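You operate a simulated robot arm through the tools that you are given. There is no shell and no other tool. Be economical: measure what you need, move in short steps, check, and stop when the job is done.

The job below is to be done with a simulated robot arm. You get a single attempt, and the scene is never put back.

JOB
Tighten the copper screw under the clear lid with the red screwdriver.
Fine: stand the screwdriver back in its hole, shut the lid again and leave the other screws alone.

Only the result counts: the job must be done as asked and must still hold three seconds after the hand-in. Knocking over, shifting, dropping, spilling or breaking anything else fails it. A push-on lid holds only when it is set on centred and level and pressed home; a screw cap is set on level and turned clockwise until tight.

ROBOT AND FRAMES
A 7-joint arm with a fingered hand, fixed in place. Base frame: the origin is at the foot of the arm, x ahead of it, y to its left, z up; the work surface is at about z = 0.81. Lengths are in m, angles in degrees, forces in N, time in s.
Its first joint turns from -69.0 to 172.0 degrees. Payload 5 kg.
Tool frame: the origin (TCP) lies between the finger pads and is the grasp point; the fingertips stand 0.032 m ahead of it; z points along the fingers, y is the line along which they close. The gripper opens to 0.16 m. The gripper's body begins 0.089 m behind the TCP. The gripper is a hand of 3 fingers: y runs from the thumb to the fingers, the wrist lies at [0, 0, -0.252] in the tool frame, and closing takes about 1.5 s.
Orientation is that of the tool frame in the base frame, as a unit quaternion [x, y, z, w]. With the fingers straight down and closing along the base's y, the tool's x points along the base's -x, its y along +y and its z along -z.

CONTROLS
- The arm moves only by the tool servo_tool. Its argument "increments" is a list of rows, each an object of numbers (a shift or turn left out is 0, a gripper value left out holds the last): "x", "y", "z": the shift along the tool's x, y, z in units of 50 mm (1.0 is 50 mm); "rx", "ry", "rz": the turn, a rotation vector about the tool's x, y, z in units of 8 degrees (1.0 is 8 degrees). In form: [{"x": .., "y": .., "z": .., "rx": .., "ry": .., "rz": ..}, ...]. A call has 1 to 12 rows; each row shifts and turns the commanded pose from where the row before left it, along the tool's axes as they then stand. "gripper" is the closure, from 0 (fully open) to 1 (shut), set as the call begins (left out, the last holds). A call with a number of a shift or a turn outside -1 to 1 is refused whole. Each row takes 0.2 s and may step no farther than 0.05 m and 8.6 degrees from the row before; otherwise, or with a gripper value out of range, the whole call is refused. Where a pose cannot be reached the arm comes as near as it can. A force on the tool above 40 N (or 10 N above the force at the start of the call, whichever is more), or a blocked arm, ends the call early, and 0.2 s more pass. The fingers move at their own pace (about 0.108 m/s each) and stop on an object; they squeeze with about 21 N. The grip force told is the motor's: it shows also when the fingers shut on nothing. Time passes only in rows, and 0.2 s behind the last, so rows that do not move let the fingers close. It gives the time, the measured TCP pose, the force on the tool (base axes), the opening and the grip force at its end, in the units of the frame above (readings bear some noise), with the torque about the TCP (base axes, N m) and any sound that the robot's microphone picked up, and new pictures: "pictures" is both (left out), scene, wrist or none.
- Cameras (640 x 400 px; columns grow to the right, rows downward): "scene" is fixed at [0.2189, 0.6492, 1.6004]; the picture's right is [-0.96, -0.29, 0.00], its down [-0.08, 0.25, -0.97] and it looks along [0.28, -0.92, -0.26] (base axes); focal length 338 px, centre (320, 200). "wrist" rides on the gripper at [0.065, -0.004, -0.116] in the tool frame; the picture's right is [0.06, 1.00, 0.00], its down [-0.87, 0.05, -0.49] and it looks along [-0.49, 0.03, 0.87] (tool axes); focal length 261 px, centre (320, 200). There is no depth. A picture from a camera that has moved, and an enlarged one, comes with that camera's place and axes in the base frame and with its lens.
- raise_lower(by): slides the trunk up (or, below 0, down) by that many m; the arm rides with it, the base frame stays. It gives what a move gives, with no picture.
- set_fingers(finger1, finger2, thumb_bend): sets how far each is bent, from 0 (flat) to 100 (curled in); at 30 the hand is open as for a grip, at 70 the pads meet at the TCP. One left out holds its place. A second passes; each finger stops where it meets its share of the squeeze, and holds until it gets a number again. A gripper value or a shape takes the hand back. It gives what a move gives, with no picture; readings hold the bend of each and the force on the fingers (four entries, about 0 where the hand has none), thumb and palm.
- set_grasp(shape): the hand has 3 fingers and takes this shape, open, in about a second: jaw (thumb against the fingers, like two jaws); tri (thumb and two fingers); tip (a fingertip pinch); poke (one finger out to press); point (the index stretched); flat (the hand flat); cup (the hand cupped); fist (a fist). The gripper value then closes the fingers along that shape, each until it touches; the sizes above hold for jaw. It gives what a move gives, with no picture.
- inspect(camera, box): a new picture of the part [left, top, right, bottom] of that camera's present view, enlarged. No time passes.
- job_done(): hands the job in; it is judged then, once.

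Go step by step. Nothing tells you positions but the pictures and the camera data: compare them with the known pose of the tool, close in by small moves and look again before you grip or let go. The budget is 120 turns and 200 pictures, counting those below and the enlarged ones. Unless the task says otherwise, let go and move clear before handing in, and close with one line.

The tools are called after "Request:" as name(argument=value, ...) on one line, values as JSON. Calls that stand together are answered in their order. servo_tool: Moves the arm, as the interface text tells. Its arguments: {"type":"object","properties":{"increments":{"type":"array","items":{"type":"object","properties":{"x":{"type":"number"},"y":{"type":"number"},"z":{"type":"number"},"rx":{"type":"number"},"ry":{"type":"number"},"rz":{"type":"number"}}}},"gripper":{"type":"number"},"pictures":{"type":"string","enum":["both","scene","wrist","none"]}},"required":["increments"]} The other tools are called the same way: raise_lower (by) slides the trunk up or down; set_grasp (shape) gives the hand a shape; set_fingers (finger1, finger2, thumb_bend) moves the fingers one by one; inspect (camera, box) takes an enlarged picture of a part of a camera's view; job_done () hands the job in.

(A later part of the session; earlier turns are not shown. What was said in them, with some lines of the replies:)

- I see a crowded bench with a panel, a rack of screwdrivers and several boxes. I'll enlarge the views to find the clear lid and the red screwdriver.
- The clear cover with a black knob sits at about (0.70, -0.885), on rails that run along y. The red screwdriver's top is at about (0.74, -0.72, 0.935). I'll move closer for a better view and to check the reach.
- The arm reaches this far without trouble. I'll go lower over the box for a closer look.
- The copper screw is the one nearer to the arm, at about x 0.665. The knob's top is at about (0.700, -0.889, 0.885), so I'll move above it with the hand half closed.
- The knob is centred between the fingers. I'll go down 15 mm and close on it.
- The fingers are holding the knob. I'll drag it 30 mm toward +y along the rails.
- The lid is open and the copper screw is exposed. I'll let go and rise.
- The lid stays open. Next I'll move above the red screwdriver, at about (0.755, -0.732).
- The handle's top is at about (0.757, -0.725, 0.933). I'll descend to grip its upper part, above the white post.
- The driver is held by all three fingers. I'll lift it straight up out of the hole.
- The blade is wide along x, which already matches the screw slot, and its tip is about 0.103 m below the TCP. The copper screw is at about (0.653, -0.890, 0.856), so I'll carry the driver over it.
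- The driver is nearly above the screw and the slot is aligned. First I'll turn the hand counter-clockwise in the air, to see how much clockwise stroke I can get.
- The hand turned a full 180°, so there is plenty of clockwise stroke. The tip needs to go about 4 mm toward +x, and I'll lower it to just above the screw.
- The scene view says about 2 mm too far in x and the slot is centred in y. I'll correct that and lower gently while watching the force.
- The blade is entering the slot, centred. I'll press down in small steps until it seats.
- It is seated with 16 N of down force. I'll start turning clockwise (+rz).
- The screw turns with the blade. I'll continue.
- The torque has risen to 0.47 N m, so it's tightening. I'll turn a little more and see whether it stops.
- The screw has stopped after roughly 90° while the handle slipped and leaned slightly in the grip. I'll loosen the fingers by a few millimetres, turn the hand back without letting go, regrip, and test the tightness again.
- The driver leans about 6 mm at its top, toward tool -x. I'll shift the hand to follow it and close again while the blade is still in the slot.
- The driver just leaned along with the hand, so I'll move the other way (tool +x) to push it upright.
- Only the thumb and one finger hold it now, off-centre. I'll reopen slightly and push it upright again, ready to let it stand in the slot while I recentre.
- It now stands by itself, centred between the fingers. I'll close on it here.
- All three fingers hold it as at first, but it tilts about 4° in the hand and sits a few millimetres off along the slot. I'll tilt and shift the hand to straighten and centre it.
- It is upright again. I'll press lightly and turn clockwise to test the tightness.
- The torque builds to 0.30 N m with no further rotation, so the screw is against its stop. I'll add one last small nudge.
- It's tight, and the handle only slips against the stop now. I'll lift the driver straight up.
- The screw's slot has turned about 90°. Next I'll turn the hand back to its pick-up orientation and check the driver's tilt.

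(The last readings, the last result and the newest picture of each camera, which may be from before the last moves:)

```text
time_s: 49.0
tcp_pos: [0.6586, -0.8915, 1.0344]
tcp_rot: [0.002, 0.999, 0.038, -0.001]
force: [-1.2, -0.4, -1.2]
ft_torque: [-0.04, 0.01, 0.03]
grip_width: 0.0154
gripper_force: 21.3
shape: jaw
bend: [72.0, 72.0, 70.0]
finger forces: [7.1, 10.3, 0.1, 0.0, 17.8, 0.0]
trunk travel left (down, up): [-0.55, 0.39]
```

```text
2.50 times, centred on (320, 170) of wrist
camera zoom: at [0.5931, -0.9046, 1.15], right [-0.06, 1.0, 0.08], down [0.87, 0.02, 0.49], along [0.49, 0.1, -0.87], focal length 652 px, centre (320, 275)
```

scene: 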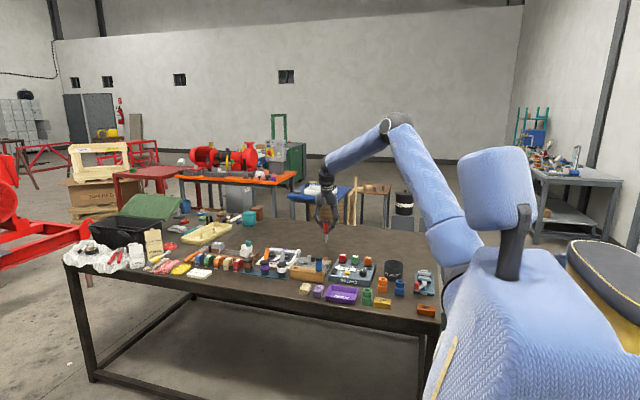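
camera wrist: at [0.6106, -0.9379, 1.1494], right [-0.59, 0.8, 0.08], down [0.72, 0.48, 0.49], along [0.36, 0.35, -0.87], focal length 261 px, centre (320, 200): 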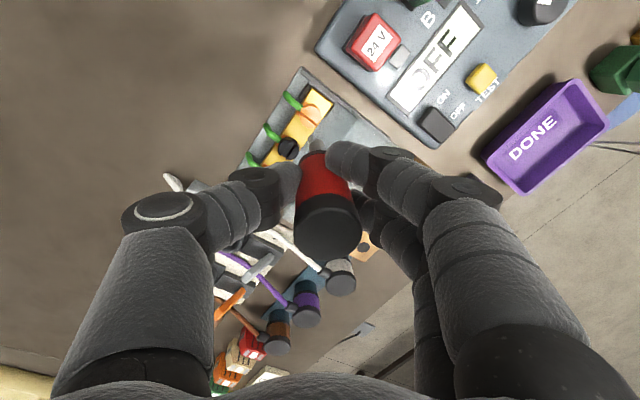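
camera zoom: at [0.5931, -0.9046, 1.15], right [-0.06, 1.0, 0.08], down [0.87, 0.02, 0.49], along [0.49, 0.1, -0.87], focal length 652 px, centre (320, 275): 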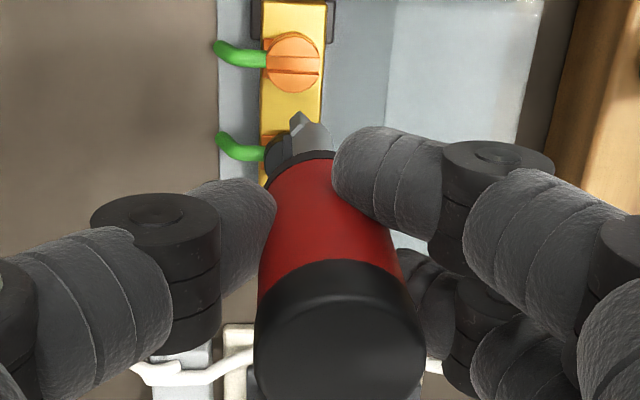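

The copper slot is now exactly across, a 90° turn. I'll correct the driver's remaining small tilt and carry it above its hole.

Request:
servo_tool(increments=[{"z": -0.2}, {"x": -0.378, "y": 0.662, "z": 0.03}, {"x": -0.378, "y": 0.662, "z": 0.03}, {"x": -0.378, "y": 0.662, "z": 0.03}, {"x": -0.378, "y": 0.662, "z": 0.03}, {"x": -0.378, "y": 0.662, "z": 0.03}, {"ry": -0.16}, {}], pictures="wrist")

Request:
inspect(camera="scene", box=[280, 220, 336, 270])

Request:
inspect(camera="wrist", box=[280, 80, 360, 170])

```text
time_s: 50.8
tcp_pos: [0.7535, -0.7262, 1.0504]
tcp_rot: [-0.001, 0.999, 0.038, 0.011]
force: [0.7, -0.4, -1.5]
ft_torque: [-0.05, 0.03, 0.01]
grip_width: 0.0158
gripper_force: 20.8
shape: jaw
bend: [72.0, 72.0, 70.0]
finger forces: [6.9, 10.7, 0.0, 0.1, 17.9, 0.1]
trunk travel left (down, up): [-0.55, 0.39]
camera wrist: at [0.6856, -0.7384, 1.1632], right [-0.06, 1.0, 0.07], down [0.86, 0.02, 0.51], along [0.51, 0.1, -0.86], focal length 261 px, centre (320, 200)
```

wrist: 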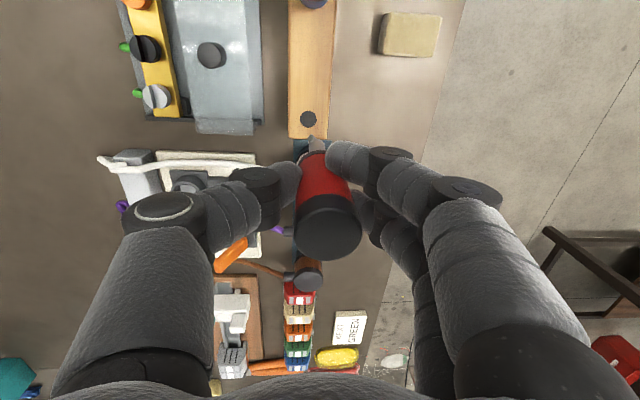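

```text
8.00 times, centred on (308, 245) of scene
camera zoom: at [0.2189, 0.6492, 1.6004], right [-0.96, -0.29, 0.0], down [-0.08, 0.25, -0.97], along [0.28, -0.92, -0.26], focal length 2700 px, centre (416, -160)
```

zoom: 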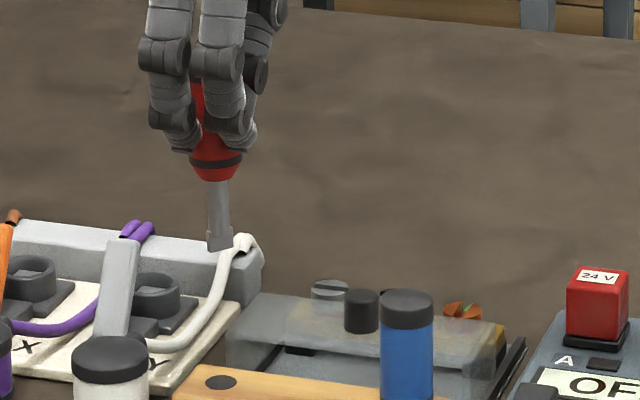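

```text
4.44 times, centred on (320, 125) of wrist
camera zoom: at [0.6856, -0.7384, 1.1632], right [-0.06, 1.0, 0.07], down [0.86, 0.02, 0.51], along [0.51, 0.1, -0.86], focal length 1158 px, centre (320, 533)
```

zoom: 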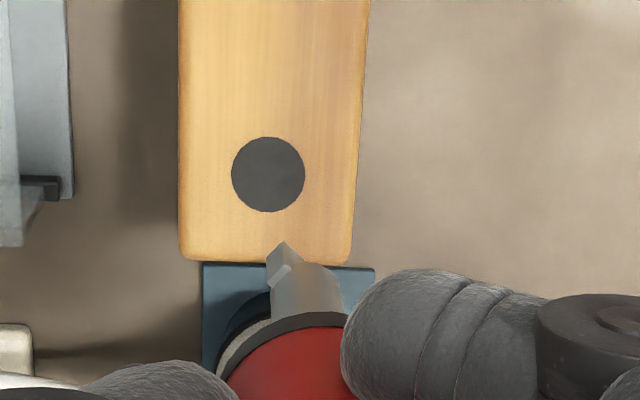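

Request:
servo_tool(increments=[{"x": -0.01, "y": -0.03, "z": 0.4}, {"x": 0.01, "y": -0.03, "z": 0.4}, {"x": 0.006, "y": -0.023, "z": 0.3}, {}], pictures="none")

Request:
inspect(camera="scene", box=[280, 235, 328, 275])

Request:
inspect(camera="wrist", box=[280, 90, 360, 180])

```text
time_s: 51.8
tcp_pos: [0.7542, -0.7271, 0.9959]
tcp_rot: [0.001, 0.999, 0.037, 0.01]
force: [0.0, 0.0, -0.5]
ft_torque: [0.01, -0.02, 0.03]
grip_width: 0.0159
gripper_force: 20.5
shape: jaw
bend: [72.0, 72.0, 70.0]
finger forces: [6.9, 10.6, 0.0, 0.0, 17.8, 0.0]
trunk travel left (down, up): [-0.55, 0.39]
```

```text
10.00 times, centred on (304, 255) of scene
camera zoom: at [0.2189, 0.6492, 1.6004], right [-0.96, -0.29, 0.0], down [-0.08, 0.25, -0.97], along [0.28, -0.92, -0.26], focal length 3375 px, centre (480, -350)
```

zoom: 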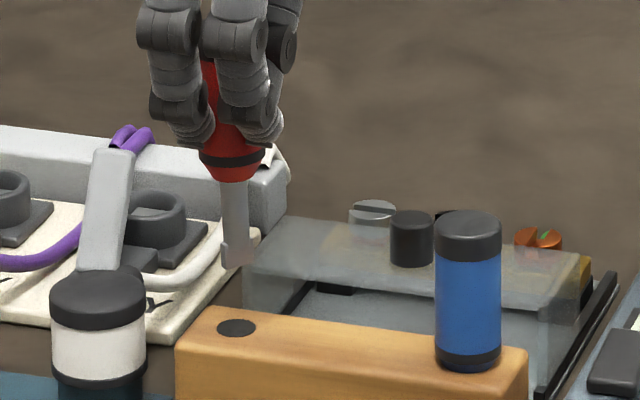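

```text
4.44 times, centred on (320, 135) of wrist
camera zoom: at [0.6859, -0.74, 1.1093], right [-0.06, 1.0, 0.07], down [0.86, 0.02, 0.51], along [0.51, 0.1, -0.86], focal length 1158 px, centre (320, 489)
```

zoom: 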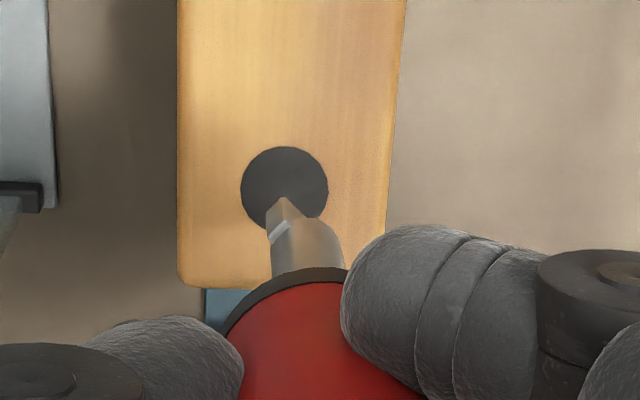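

Request:
servo_tool(increments=[{"x": -0.025}, {"x": 0.009, "y": -0.03, "z": 0.4}, {"x": 0.003, "y": -0.01, "z": 0.13}, {}], pictures="none")

Request:
inspect(camera="scene", box=[288, 245, 320, 270])

Request:
inspect(camera="wrist", box=[290, 110, 350, 170])

```text
time_s: 52.8
tcp_pos: [0.7547, -0.7272, 0.9683]
tcp_rot: [0.0, 0.999, 0.038, 0.01]
force: [0.5, 0.4, -0.5]
ft_torque: [0.02, -0.01, -0.04]
grip_width: 0.0156
gripper_force: 21.0
shape: jaw
bend: [72.0, 72.0, 70.0]
finger forces: [6.9, 10.6, 0.0, 0.0, 17.8, 0.0]
trunk travel left (down, up): [-0.55, 0.39]
```

```text
16.00 times, centred on (304, 258) of scene
camera zoom: at [0.2189, 0.6492, 1.6004], right [-0.96, -0.29, 0.0], down [-0.08, 0.25, -0.97], along [0.28, -0.92, -0.26], focal length 5400 px, centre (576, -720)
```

zoom: 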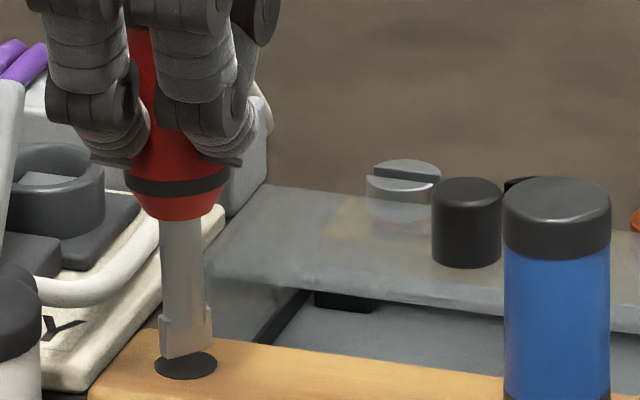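

```text
6.67 times, centred on (320, 140) of wrist
camera zoom: at [0.6869, -0.7395, 1.0812], right [-0.06, 1.0, 0.07], down [0.86, 0.02, 0.51], along [0.51, 0.1, -0.86], focal length 1738 px, centre (320, 600)
```

zoom: 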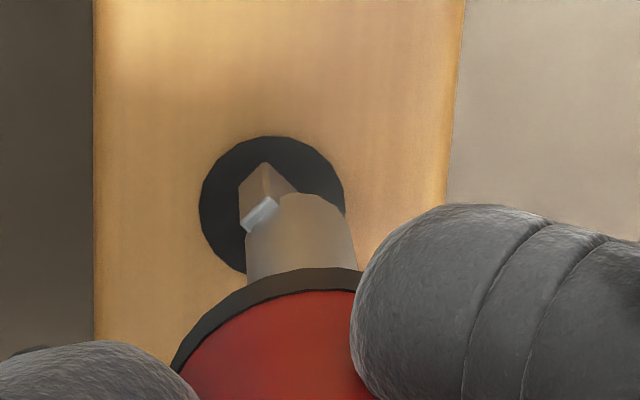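

The tip is about 2.7 mm too far in +y. I'll correct that and look again before inserting.

Request:
servo_tool(increments=[{"y": -0.054}, {}], pictures="none")

Request:
inspect(camera="scene", box=[292, 252, 308, 266])

Request:
inspect(camera="wrist", box=[295, 120, 335, 160])

```text
time_s: 53.4
tcp_pos: [0.7543, -0.7295, 0.9685]
tcp_rot: [0.001, 0.999, 0.037, 0.011]
force: [-0.3, 0.7, -1.1]
ft_torque: [0.02, 0.02, 0.0]
grip_width: 0.0157
gripper_force: 21.7
shape: jaw
bend: [72.0, 72.0, 70.0]
finger forces: [6.8, 10.5, 0.0, 0.0, 17.8, 0.0]
trunk travel left (down, up): [-0.55, 0.39]
```

```text
16.00 times, centred on (300, 259) of scene
camera zoom: at [0.2189, 0.6492, 1.6004], right [-0.96, -0.29, 0.0], down [-0.08, 0.25, -0.97], along [0.28, -0.92, -0.26], focal length 5400 px, centre (640, -744)
```

zoom: 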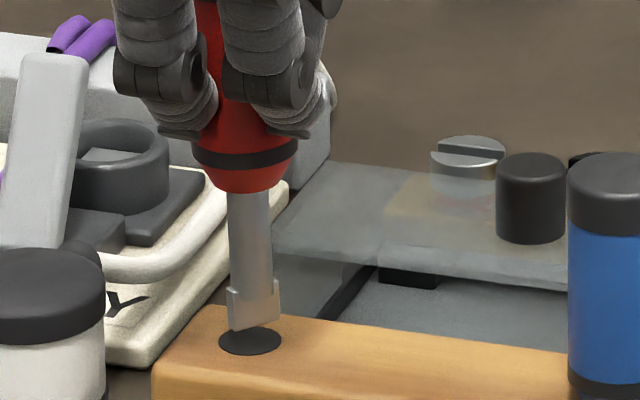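

```text
10.00 times, centred on (315, 140) of wrist
camera zoom: at [0.6868, -0.7421, 1.0813], right [-0.06, 1.0, 0.07], down [0.86, 0.02, 0.51], along [0.51, 0.1, -0.86], focal length 2606 px, centre (370, 800)
```

zoom: 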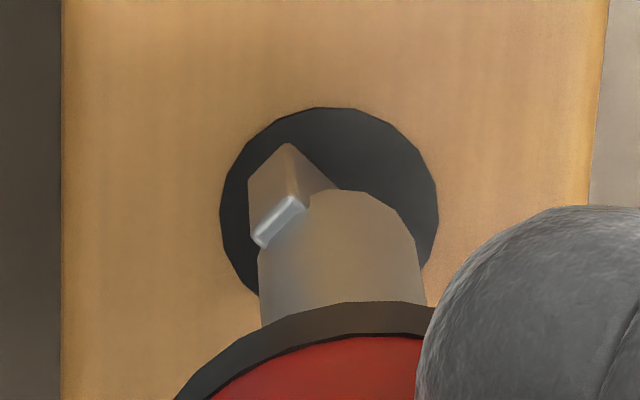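

Request:
servo_tool(increments=[{"x": -0.02, "y": -0.012}, {"x": 0.003, "y": -0.009, "z": 0.12}, {"x": 0.002, "y": -0.006, "z": 0.08}, {}], pictures="none")

Request:
inspect(camera="scene", box=[292, 252, 308, 266])

Request:
inspect(camera="wrist", box=[295, 120, 335, 160])

```text
time_s: 54.4
tcp_pos: [0.7556, -0.73, 0.96]
tcp_rot: [0.0, 0.999, 0.038, 0.011]
force: [-1.0, -0.4, -0.6]
ft_torque: [0.02, -0.01, 0.0]
grip_width: 0.0159
gripper_force: 21.2
shape: jaw
bend: [72.0, 72.0, 70.0]
finger forces: [6.9, 10.6, 0.0, 0.0, 17.9, 0.0]
trunk travel left (down, up): [-0.55, 0.39]
```

```text
16.00 times, centred on (300, 259) of scene
camera zoom: at [0.2189, 0.6492, 1.6004], right [-0.96, -0.29, 0.0], down [-0.08, 0.25, -0.97], along [0.28, -0.92, -0.26], focal length 5400 px, centre (640, -744)
```

zoom: 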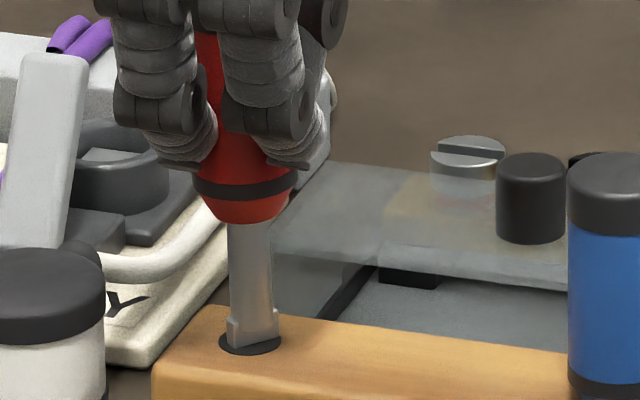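

```text
10.00 times, centred on (315, 140) of wrist
camera zoom: at [0.6873, -0.7429, 1.071], right [-0.06, 1.0, 0.07], down [0.86, 0.02, 0.51], along [0.51, 0.1, -0.86], focal length 2606 px, centre (370, 800)
```

zoom: 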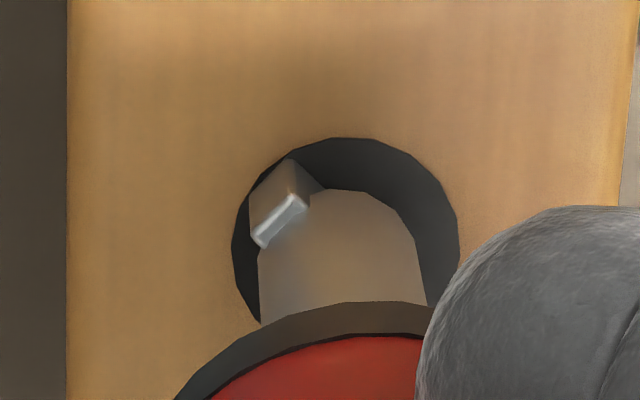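

Request:
servo_tool(increments=[{"x": -0.012, "y": 0.014}, {"x": 0.002, "y": -0.006, "z": 0.08}, {"x": 0.002, "y": -0.006, "z": 0.08}, {"x": 0.002, "y": -0.006, "z": 0.08}, {}], pictures="none")

Request:
inspect(camera="scene", box=[292, 252, 308, 266])

Request:
inspect(camera="wrist", box=[295, 120, 335, 160])

```text
time_s: 55.6
tcp_pos: [0.7558, -0.7295, 0.9458]
tcp_rot: [0.0, 0.999, 0.038, 0.01]
force: [-0.2, 0.2, -0.6]
ft_torque: [-0.01, 0.02, 0.01]
grip_width: 0.0158
gripper_force: 21.2
shape: jaw
bend: [72.0, 72.0, 70.0]
finger forces: [6.9, 10.6, 0.0, 0.0, 17.9, 0.0]
trunk travel left (down, up): [-0.55, 0.39]
```

```text
16.00 times, centred on (300, 259) of scene
camera zoom: at [0.2189, 0.6492, 1.6004], right [-0.96, -0.29, 0.0], down [-0.08, 0.25, -0.97], along [0.28, -0.92, -0.26], focal length 5400 px, centre (640, -744)
```

zoom: 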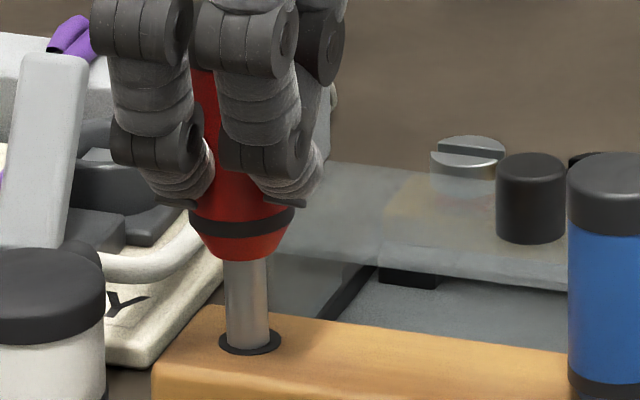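

```text
10.00 times, centred on (315, 140) of wrist
camera zoom: at [0.6882, -0.7419, 1.0593], right [-0.06, 1.0, 0.07], down [0.86, 0.02, 0.51], along [0.51, 0.1, -0.86], focal length 2606 px, centre (370, 800)
```

zoom: 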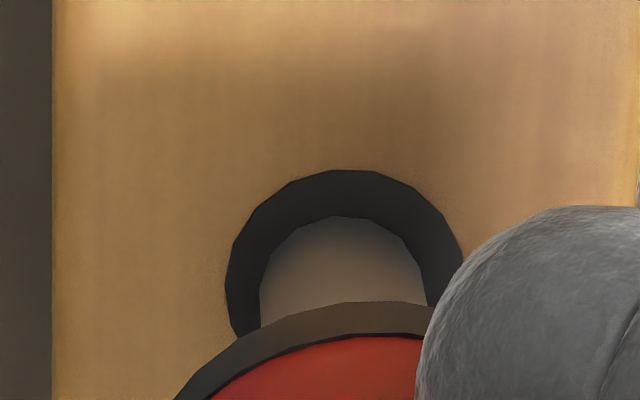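

The blade is in the hole, centred and without force. I'll continue down.

Request:
servo_tool(increments=[{"x": 0.004, "y": -0.015, "z": 0.2}, {"x": 0.004, "y": -0.015, "z": 0.2}, {"x": 0.003, "y": -0.009, "z": 0.12}, {}], pictures="none")

Request:
inspect(camera="scene", box=[288, 245, 320, 270])

Request:
inspect(camera="wrist", box=[260, 110, 380, 210])

```text
time_s: 56.6
tcp_pos: [0.7565, -0.7303, 0.9211]
tcp_rot: [0.001, 0.999, 0.037, 0.011]
force: [-0.4, -0.3, -1.0]
ft_torque: [0.03, 0.01, -0.02]
grip_width: 0.0158
gripper_force: 20.7
shape: jaw
bend: [72.0, 72.0, 70.0]
finger forces: [6.9, 10.6, 0.1, 0.0, 17.9, 0.0]
trunk travel left (down, up): [-0.55, 0.39]
```

```text
16.00 times, centred on (304, 258) of scene
camera zoom: at [0.2189, 0.6492, 1.6004], right [-0.96, -0.29, 0.0], down [-0.08, 0.25, -0.97], along [0.28, -0.92, -0.26], focal length 5400 px, centre (576, -720)
```

zoom: 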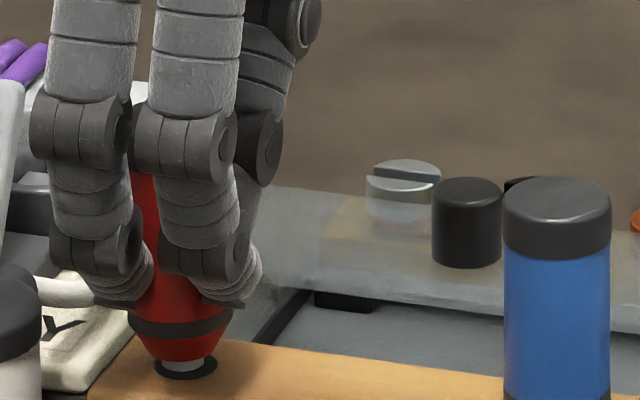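

```text
4.00 times, centred on (320, 160) of wrist
camera zoom: at [0.6881, -0.7426, 1.0342], right [-0.06, 1.0, 0.07], down [0.86, 0.02, 0.51], along [0.51, 0.1, -0.86], focal length 1043 px, centre (320, 360)
```

zoom: 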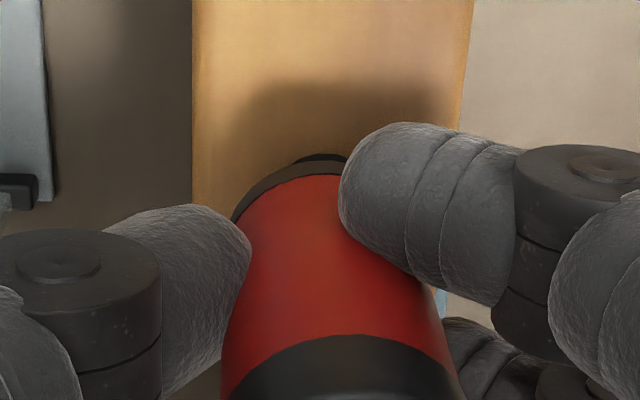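

Request:
servo_tool(increments=[{"z": 0.05, "y": -0.004}, {"z": 0.04, "y": -0.003}, {}], pictures="none")

Request:
inspect(camera="scene", box=[288, 245, 320, 270])

```text
time_s: 57.4
tcp_pos: [0.7559, -0.7296, 0.9155]
tcp_rot: [0.002, 0.999, 0.037, 0.011]
force: [0.2, -0.4, -1.2]
ft_torque: [0.0, 0.02, -0.02]
grip_width: 0.0157
gripper_force: 20.9
shape: jaw
bend: [72.0, 72.0, 70.0]
finger forces: [6.9, 10.6, 0.0, 0.1, 17.8, 0.0]
trunk travel left (down, up): [-0.55, 0.39]
```

```text
16.00 times, centred on (304, 258) of scene
camera zoom: at [0.2189, 0.6492, 1.6004], right [-0.96, -0.29, 0.0], down [-0.08, 0.25, -0.97], along [0.28, -0.92, -0.26], focal length 5400 px, centre (576, -720)
```

zoom: 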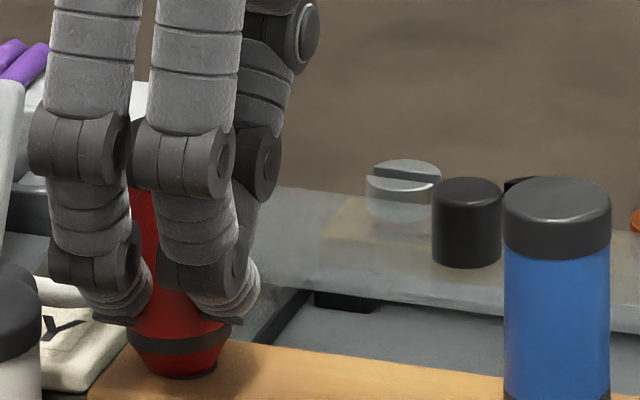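

Request:
servo_tool(increments=[{"z": 0.02}, {"z": 0.015}, {}], pictures="none")

Request:
servo_tool(increments=[{}, {}, {}, {}], gripper=0.55, pictures="wrist")

Request:
inspect(camera="scene", box=[288, 245, 320, 270])

```text
time_s: 58.2
tcp_pos: [0.7569, -0.73, 0.9149]
tcp_rot: [0.001, 0.999, 0.038, 0.011]
force: [0.3, -0.5, -1.2]
ft_torque: [0.04, -0.02, -0.02]
grip_width: 0.0155
gripper_force: 20.9
shape: jaw
bend: [72.0, 72.0, 70.0]
finger forces: [6.8, 10.7, 0.0, 0.0, 17.8, 0.0]
trunk travel left (down, up): [-0.55, 0.39]
```

```text
time_s: 59.2
tcp_pos: [0.7552, -0.7286, 0.9142]
tcp_rot: [0.0, 0.999, 0.037, 0.011]
force: [0.2, -0.6, 0.9]
ft_torque: [-0.01, -0.02, 0.03]
grip_width: 0.0715
gripper_force: 0.0
shape: jaw
bend: [73.0, 73.0, 70.0]
finger forces: [0.0, 0.0, 0.0, 0.0, 0.0, 0.0]
trunk travel left (down, up): [-0.55, 0.39]
camera wrist: at [0.6887, -0.7426, 1.0276], right [-0.06, 1.0, 0.07], down [0.86, 0.02, 0.51], along [0.51, 0.1, -0.86], focal length 261 px, centre (320, 200)
```

wrist: 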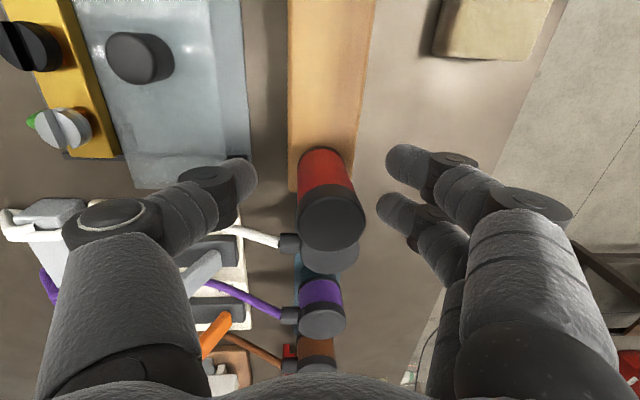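

```text
16.00 times, centred on (304, 258) of scene
camera zoom: at [0.2189, 0.6492, 1.6004], right [-0.96, -0.29, 0.0], down [-0.08, 0.25, -0.97], along [0.28, -0.92, -0.26], focal length 5400 px, centre (576, -720)
```

zoom: 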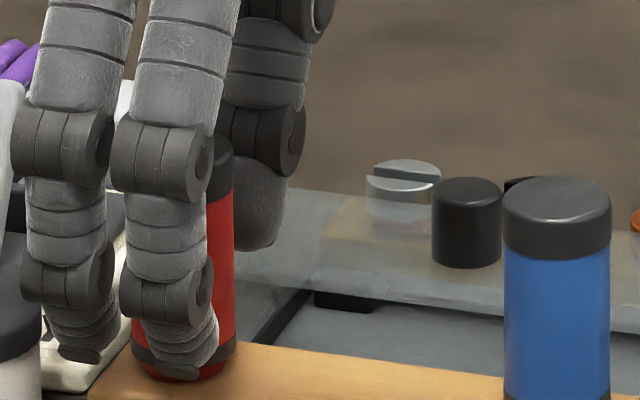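

The driver stands in its hole. I'll rise straight up, level the hand and go back to the lid knob.

Request:
servo_tool(increments=[{"x": -0.009, "y": 0.03, "z": -0.4}, {"x": -0.015, "y": 0.05, "z": -0.7}, {"x": -0.015, "y": 0.053, "z": -0.7}, {"z": -0.6, "y": 0.045}, {"rx": 0.54, "ry": 0.16}, {}], pictures="wrist")

Request:
inspect(camera="scene", box=[280, 235, 360, 285])

```text
time_s: 60.6
tcp_pos: [0.7537, -0.7322, 1.0341]
tcp_rot: [0.001, 1.0, 0.0, -0.001]
force: [0.5, -0.4, -1.3]
ft_torque: [0.02, 0.03, 0.0]
grip_width: 0.0713
gripper_force: 0.0
shape: jaw
bend: [73.0, 73.0, 70.0]
finger forces: [0.0, 0.0, 0.0, 0.0, 0.0, 0.0]
trunk travel left (down, up): [-0.55, 0.39]
camera wrist: at [0.6899, -0.7358, 1.1495], right [-0.06, 1.0, 0.0], down [0.87, 0.05, 0.49], along [0.49, 0.03, -0.87], focal length 261 px, centre (320, 200)
```

wrist: 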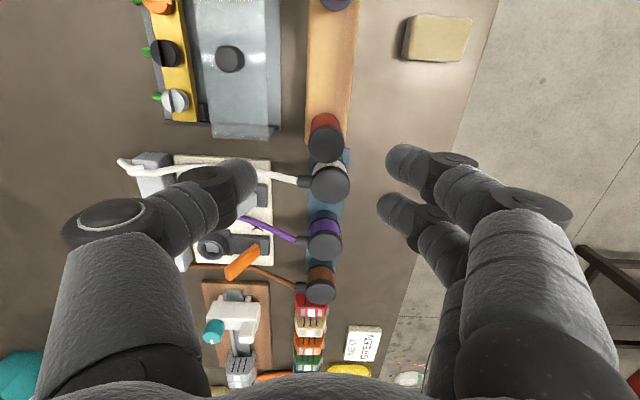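

```text
8.00 times, centred on (320, 260) of scene
camera zoom: at [0.2189, 0.6492, 1.6004], right [-0.96, -0.29, 0.0], down [-0.08, 0.25, -0.97], along [0.28, -0.92, -0.26], focal length 2700 px, centre (320, -280)
```

zoom: 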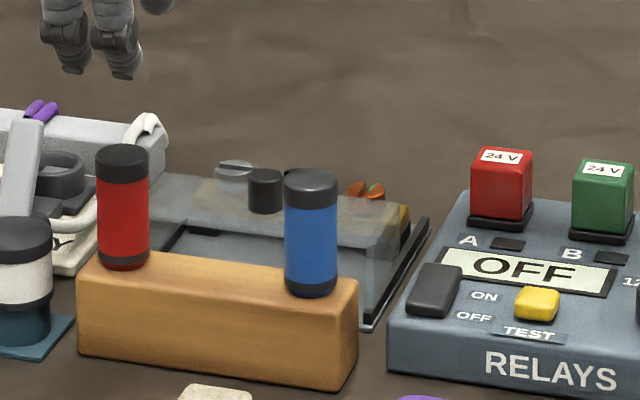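

Request:
servo_tool(increments=[{"x": 0.36, "y": -0.57}, {"x": 0.36, "y": -0.57}, {"x": 0.35, "y": -0.56}, {"z": 0.7}, {"z": 0.7}, {"z": 0.7}, {}], pictures="wrist")

```text
time_s: 62.2
tcp_pos: [0.7018, -0.8145, 0.9304]
tcp_rot: [0.0, 1.0, 0.0, 0.0]
force: [0.3, 0.3, 0.7]
ft_torque: [0.01, -0.02, -0.02]
grip_width: 0.0714
gripper_force: 0.1
shape: jaw
bend: [73.0, 73.0, 70.0]
finger forces: [0.0, 0.0, 0.0, 0.0, 0.0, 0.0]
trunk travel left (down, up): [-0.55, 0.39]
camera wrist: at [0.6368, -0.8178, 1.0459], right [-0.06, 1.0, 0.0], down [0.87, 0.05, 0.49], along [0.49, 0.03, -0.87], focal length 261 px, centre (320, 200)
```

wrist: 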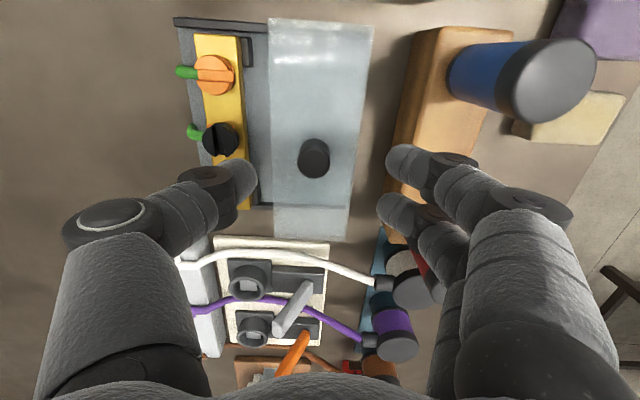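

Request:
servo_tool(increments=[{"y": -0.05, "z": 0.3}, {"z": 0.32}, {}], pictures="none")

Request:
servo_tool(increments=[{}, {}, {}, {}, {}], gripper=0.95, pictures="wrist")

```text
time_s: 63.0
tcp_pos: [0.7026, -0.8173, 0.8988]
tcp_rot: [-0.001, 1.0, -0.001, -0.001]
force: [0.7, -0.3, -0.2]
ft_torque: [0.02, 0.0, 0.03]
grip_width: 0.0715
gripper_force: 0.1
shape: jaw
bend: [73.0, 73.0, 70.0]
finger forces: [0.1, 0.0, 0.1, 0.0, 0.0, 0.0]
trunk travel left (down, up): [-0.55, 0.39]
```

```text
time_s: 64.2
tcp_pos: [0.7026, -0.8177, 0.8976]
tcp_rot: [0.001, 1.0, 0.0, -0.001]
force: [0.9, 1.1, 0.2]
ft_torque: [0.0, -0.07, 0.0]
grip_width: 0.0339
gripper_force: 21.1
shape: jaw
bend: [72.0, 72.0, 70.0]
finger forces: [9.4, 9.3, 0.0, 0.0, 18.5, 0.0]
trunk travel left (down, up): [-0.55, 0.39]
camera wrist: at [0.6376, -0.8212, 1.0138], right [-0.06, 1.0, 0.0], down [0.87, 0.05, 0.49], along [0.49, 0.03, -0.87], focal length 261 px, centre (320, 200)
```

wrist: 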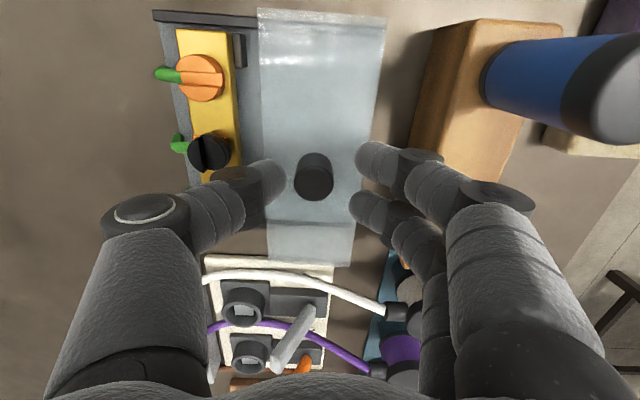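

The knob is gripped as before. I'll slide the lid back toward -y.

Request:
servo_tool(increments=[{"y": -0.2}, {"y": -0.2}, {"y": -0.2}, {"y": -0.2}, {"y": -0.2}, {"y": -0.2}, {"y": -0.15}, {}], pictures="wrist")

Request:
inspect(camera="scene", box=[280, 235, 360, 285])

```text
time_s: 66.0
tcp_pos: [0.7029, -0.8845, 0.8984]
tcp_rot: [0.0, 1.0, 0.0, -0.001]
force: [5.4, 0.3, 1.6]
ft_torque: [0.04, -0.21, -0.02]
grip_width: 0.0341
gripper_force: 21.3
shape: jaw
bend: [72.0, 72.0, 70.0]
finger forces: [9.3, 9.5, 0.0, 0.0, 18.6, 0.1]
trunk travel left (down, up): [-0.55, 0.39]
camera wrist: at [0.6375, -0.8886, 1.0138], right [-0.06, 1.0, 0.0], down [0.87, 0.05, 0.49], along [0.49, 0.03, -0.87], focal length 261 px, centre (320, 200)
```

wrist: 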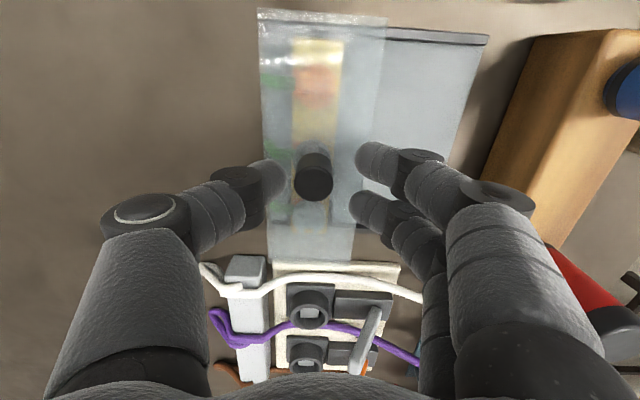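

```text
8.00 times, centred on (320, 260) of scene
camera zoom: at [0.2189, 0.6492, 1.6004], right [-0.96, -0.29, 0.0], down [-0.08, 0.25, -0.97], along [0.28, -0.92, -0.26], focal length 2700 px, centre (320, -280)
```

zoom: 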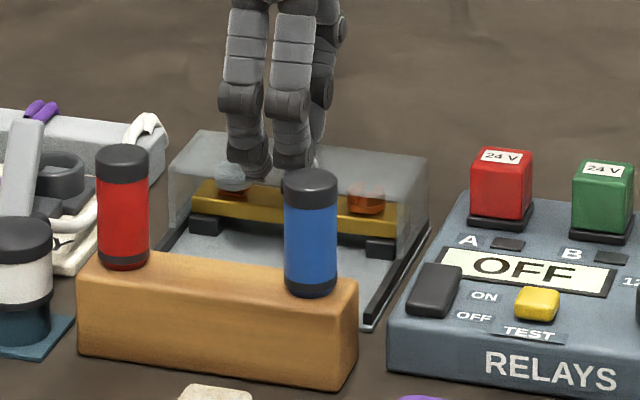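

About 5 mm remains to the original position. I'll push gently until it meets the stop.

Request:
servo_tool(increments=[{"y": -0.05}, {"y": -0.04}, {"y": -0.03}, {}], pictures="wrist")

```text
time_s: 67.0
tcp_pos: [0.7022, -0.8894, 0.8997]
tcp_rot: [0.0, 1.0, 0.001, -0.002]
force: [6.4, 11.3, -2.0]
ft_torque: [0.63, -0.19, -0.17]
grip_width: 0.0338
gripper_force: 21.2
shape: jaw
bend: [72.0, 72.0, 70.0]
finger forces: [12.8, 12.8, 0.1, 0.0, 14.3, 0.0]
trunk travel left (down, up): [-0.55, 0.39]
camera wrist: at [0.6376, -0.8938, 1.0144], right [-0.06, 1.0, 0.0], down [0.87, 0.05, 0.49], along [0.49, 0.03, -0.87], focal length 261 px, centre (320, 200)
```

wrist: 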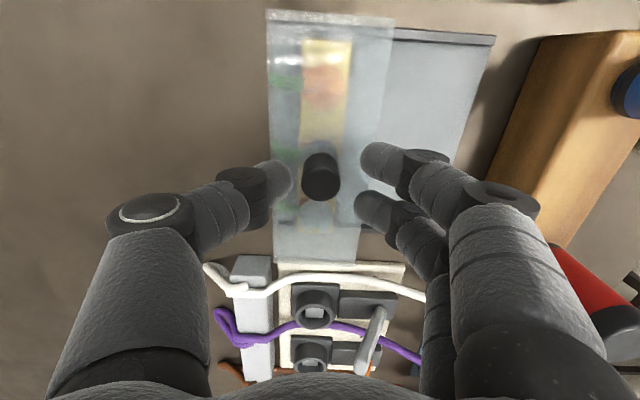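

The lid has met its stop, with 11 N at y = -0.889 where it began. I'll let go, rise and check.

Request:
servo_tool(increments=[{}, {}, {}, {}], gripper=0.5, pictures="none")

Request:
servo_tool(increments=[{"z": -0.5}, {"z": -0.8}, {"z": -0.8}, {"z": -0.8}, {"z": -0.8}, {"x": 0.7}, {"x": 0.7}, {"x": 0.7}, {}])

Request:
inspect(camera="scene", box=[280, 235, 360, 285])

Request:
inspect(camera="wrist", box=[220, 60, 420, 240])

```text
time_s: 68.0
tcp_pos: [0.7014, -0.8918, 0.8992]
tcp_rot: [0.001, 1.0, -0.001, -0.001]
force: [0.3, 0.0, 0.8]
ft_torque: [0.04, 0.0, -0.01]
grip_width: 0.0792
gripper_force: 0.0
shape: jaw
bend: [72.0, 72.0, 70.0]
finger forces: [0.0, 0.0, 0.0, 0.1, 0.1, 0.1]
trunk travel left (down, up): [-0.55, 0.39]
```

```text
time_s: 70.0
tcp_pos: [0.5964, -0.8889, 1.0857]
tcp_rot: [0.0, 1.0, 0.0, -0.001]
force: [0.0, 0.5, -0.9]
ft_torque: [0.03, 0.0, -0.01]
grip_width: 0.0792
gripper_force: 0.1
shape: jaw
bend: [72.0, 72.0, 70.0]
finger forces: [0.1, 0.1, 0.0, 0.1, 0.0, 0.0]
trunk travel left (down, up): [-0.55, 0.39]
camera wrist: at [0.5318, -0.8932, 1.2011], right [-0.06, 1.0, 0.0], down [0.87, 0.05, 0.49], along [0.49, 0.03, -0.87], focal length 261 px, centre (320, 200)
```

scene: 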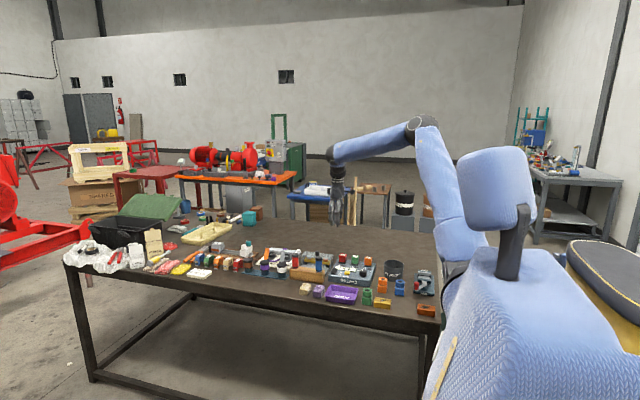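
wrist: 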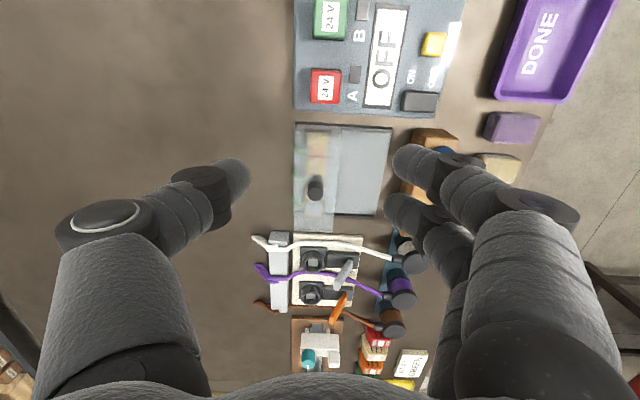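

```text
8.00 times, centred on (320, 260) of scene
camera zoom: at [0.2189, 0.6492, 1.6004], right [-0.96, -0.29, 0.0], down [-0.08, 0.25, -0.97], along [0.28, -0.92, -0.26], focal length 2700 px, centre (320, -280)
```

zoom: 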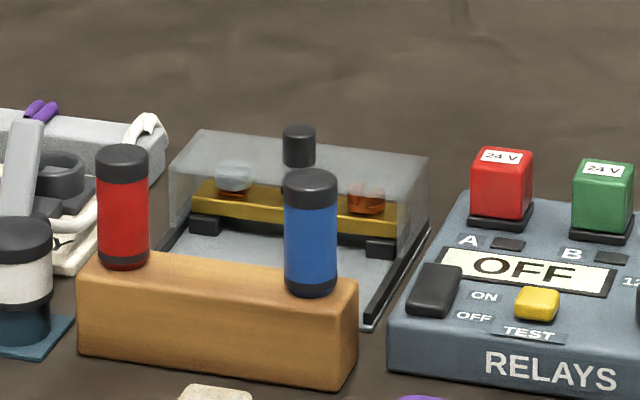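

```text
2.22 times, centred on (320, 150) of wrist
camera zoom: at [0.5318, -0.8932, 1.2011], right [-0.06, 1.0, 0.0], down [0.87, 0.05, 0.49], along [0.49, 0.03, -0.87], focal length 579 px, centre (320, 311)
```

zoom: 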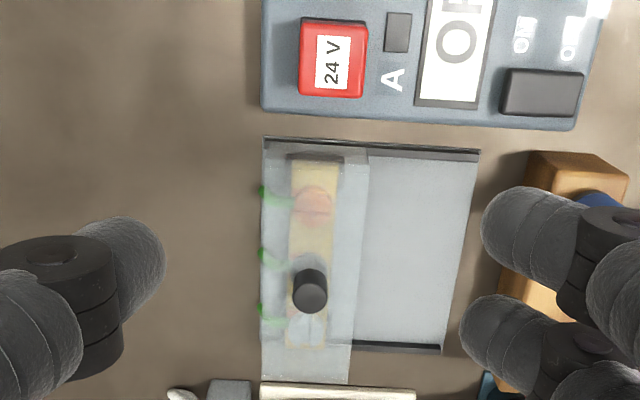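

The lid is shut against its stop, the red driver stands in its hole, and the copper screw is turned tight with the others untouched. I'm handing in.

Request:
job_done()

```text
The job is handed in.
```

I tightened the copper screw clockwise about 90°, until it stopped and the handle slipped in the grip. The red screwdriver is back upright in its hole, the lid is shut against its stop, and I didn't touch the other screws.
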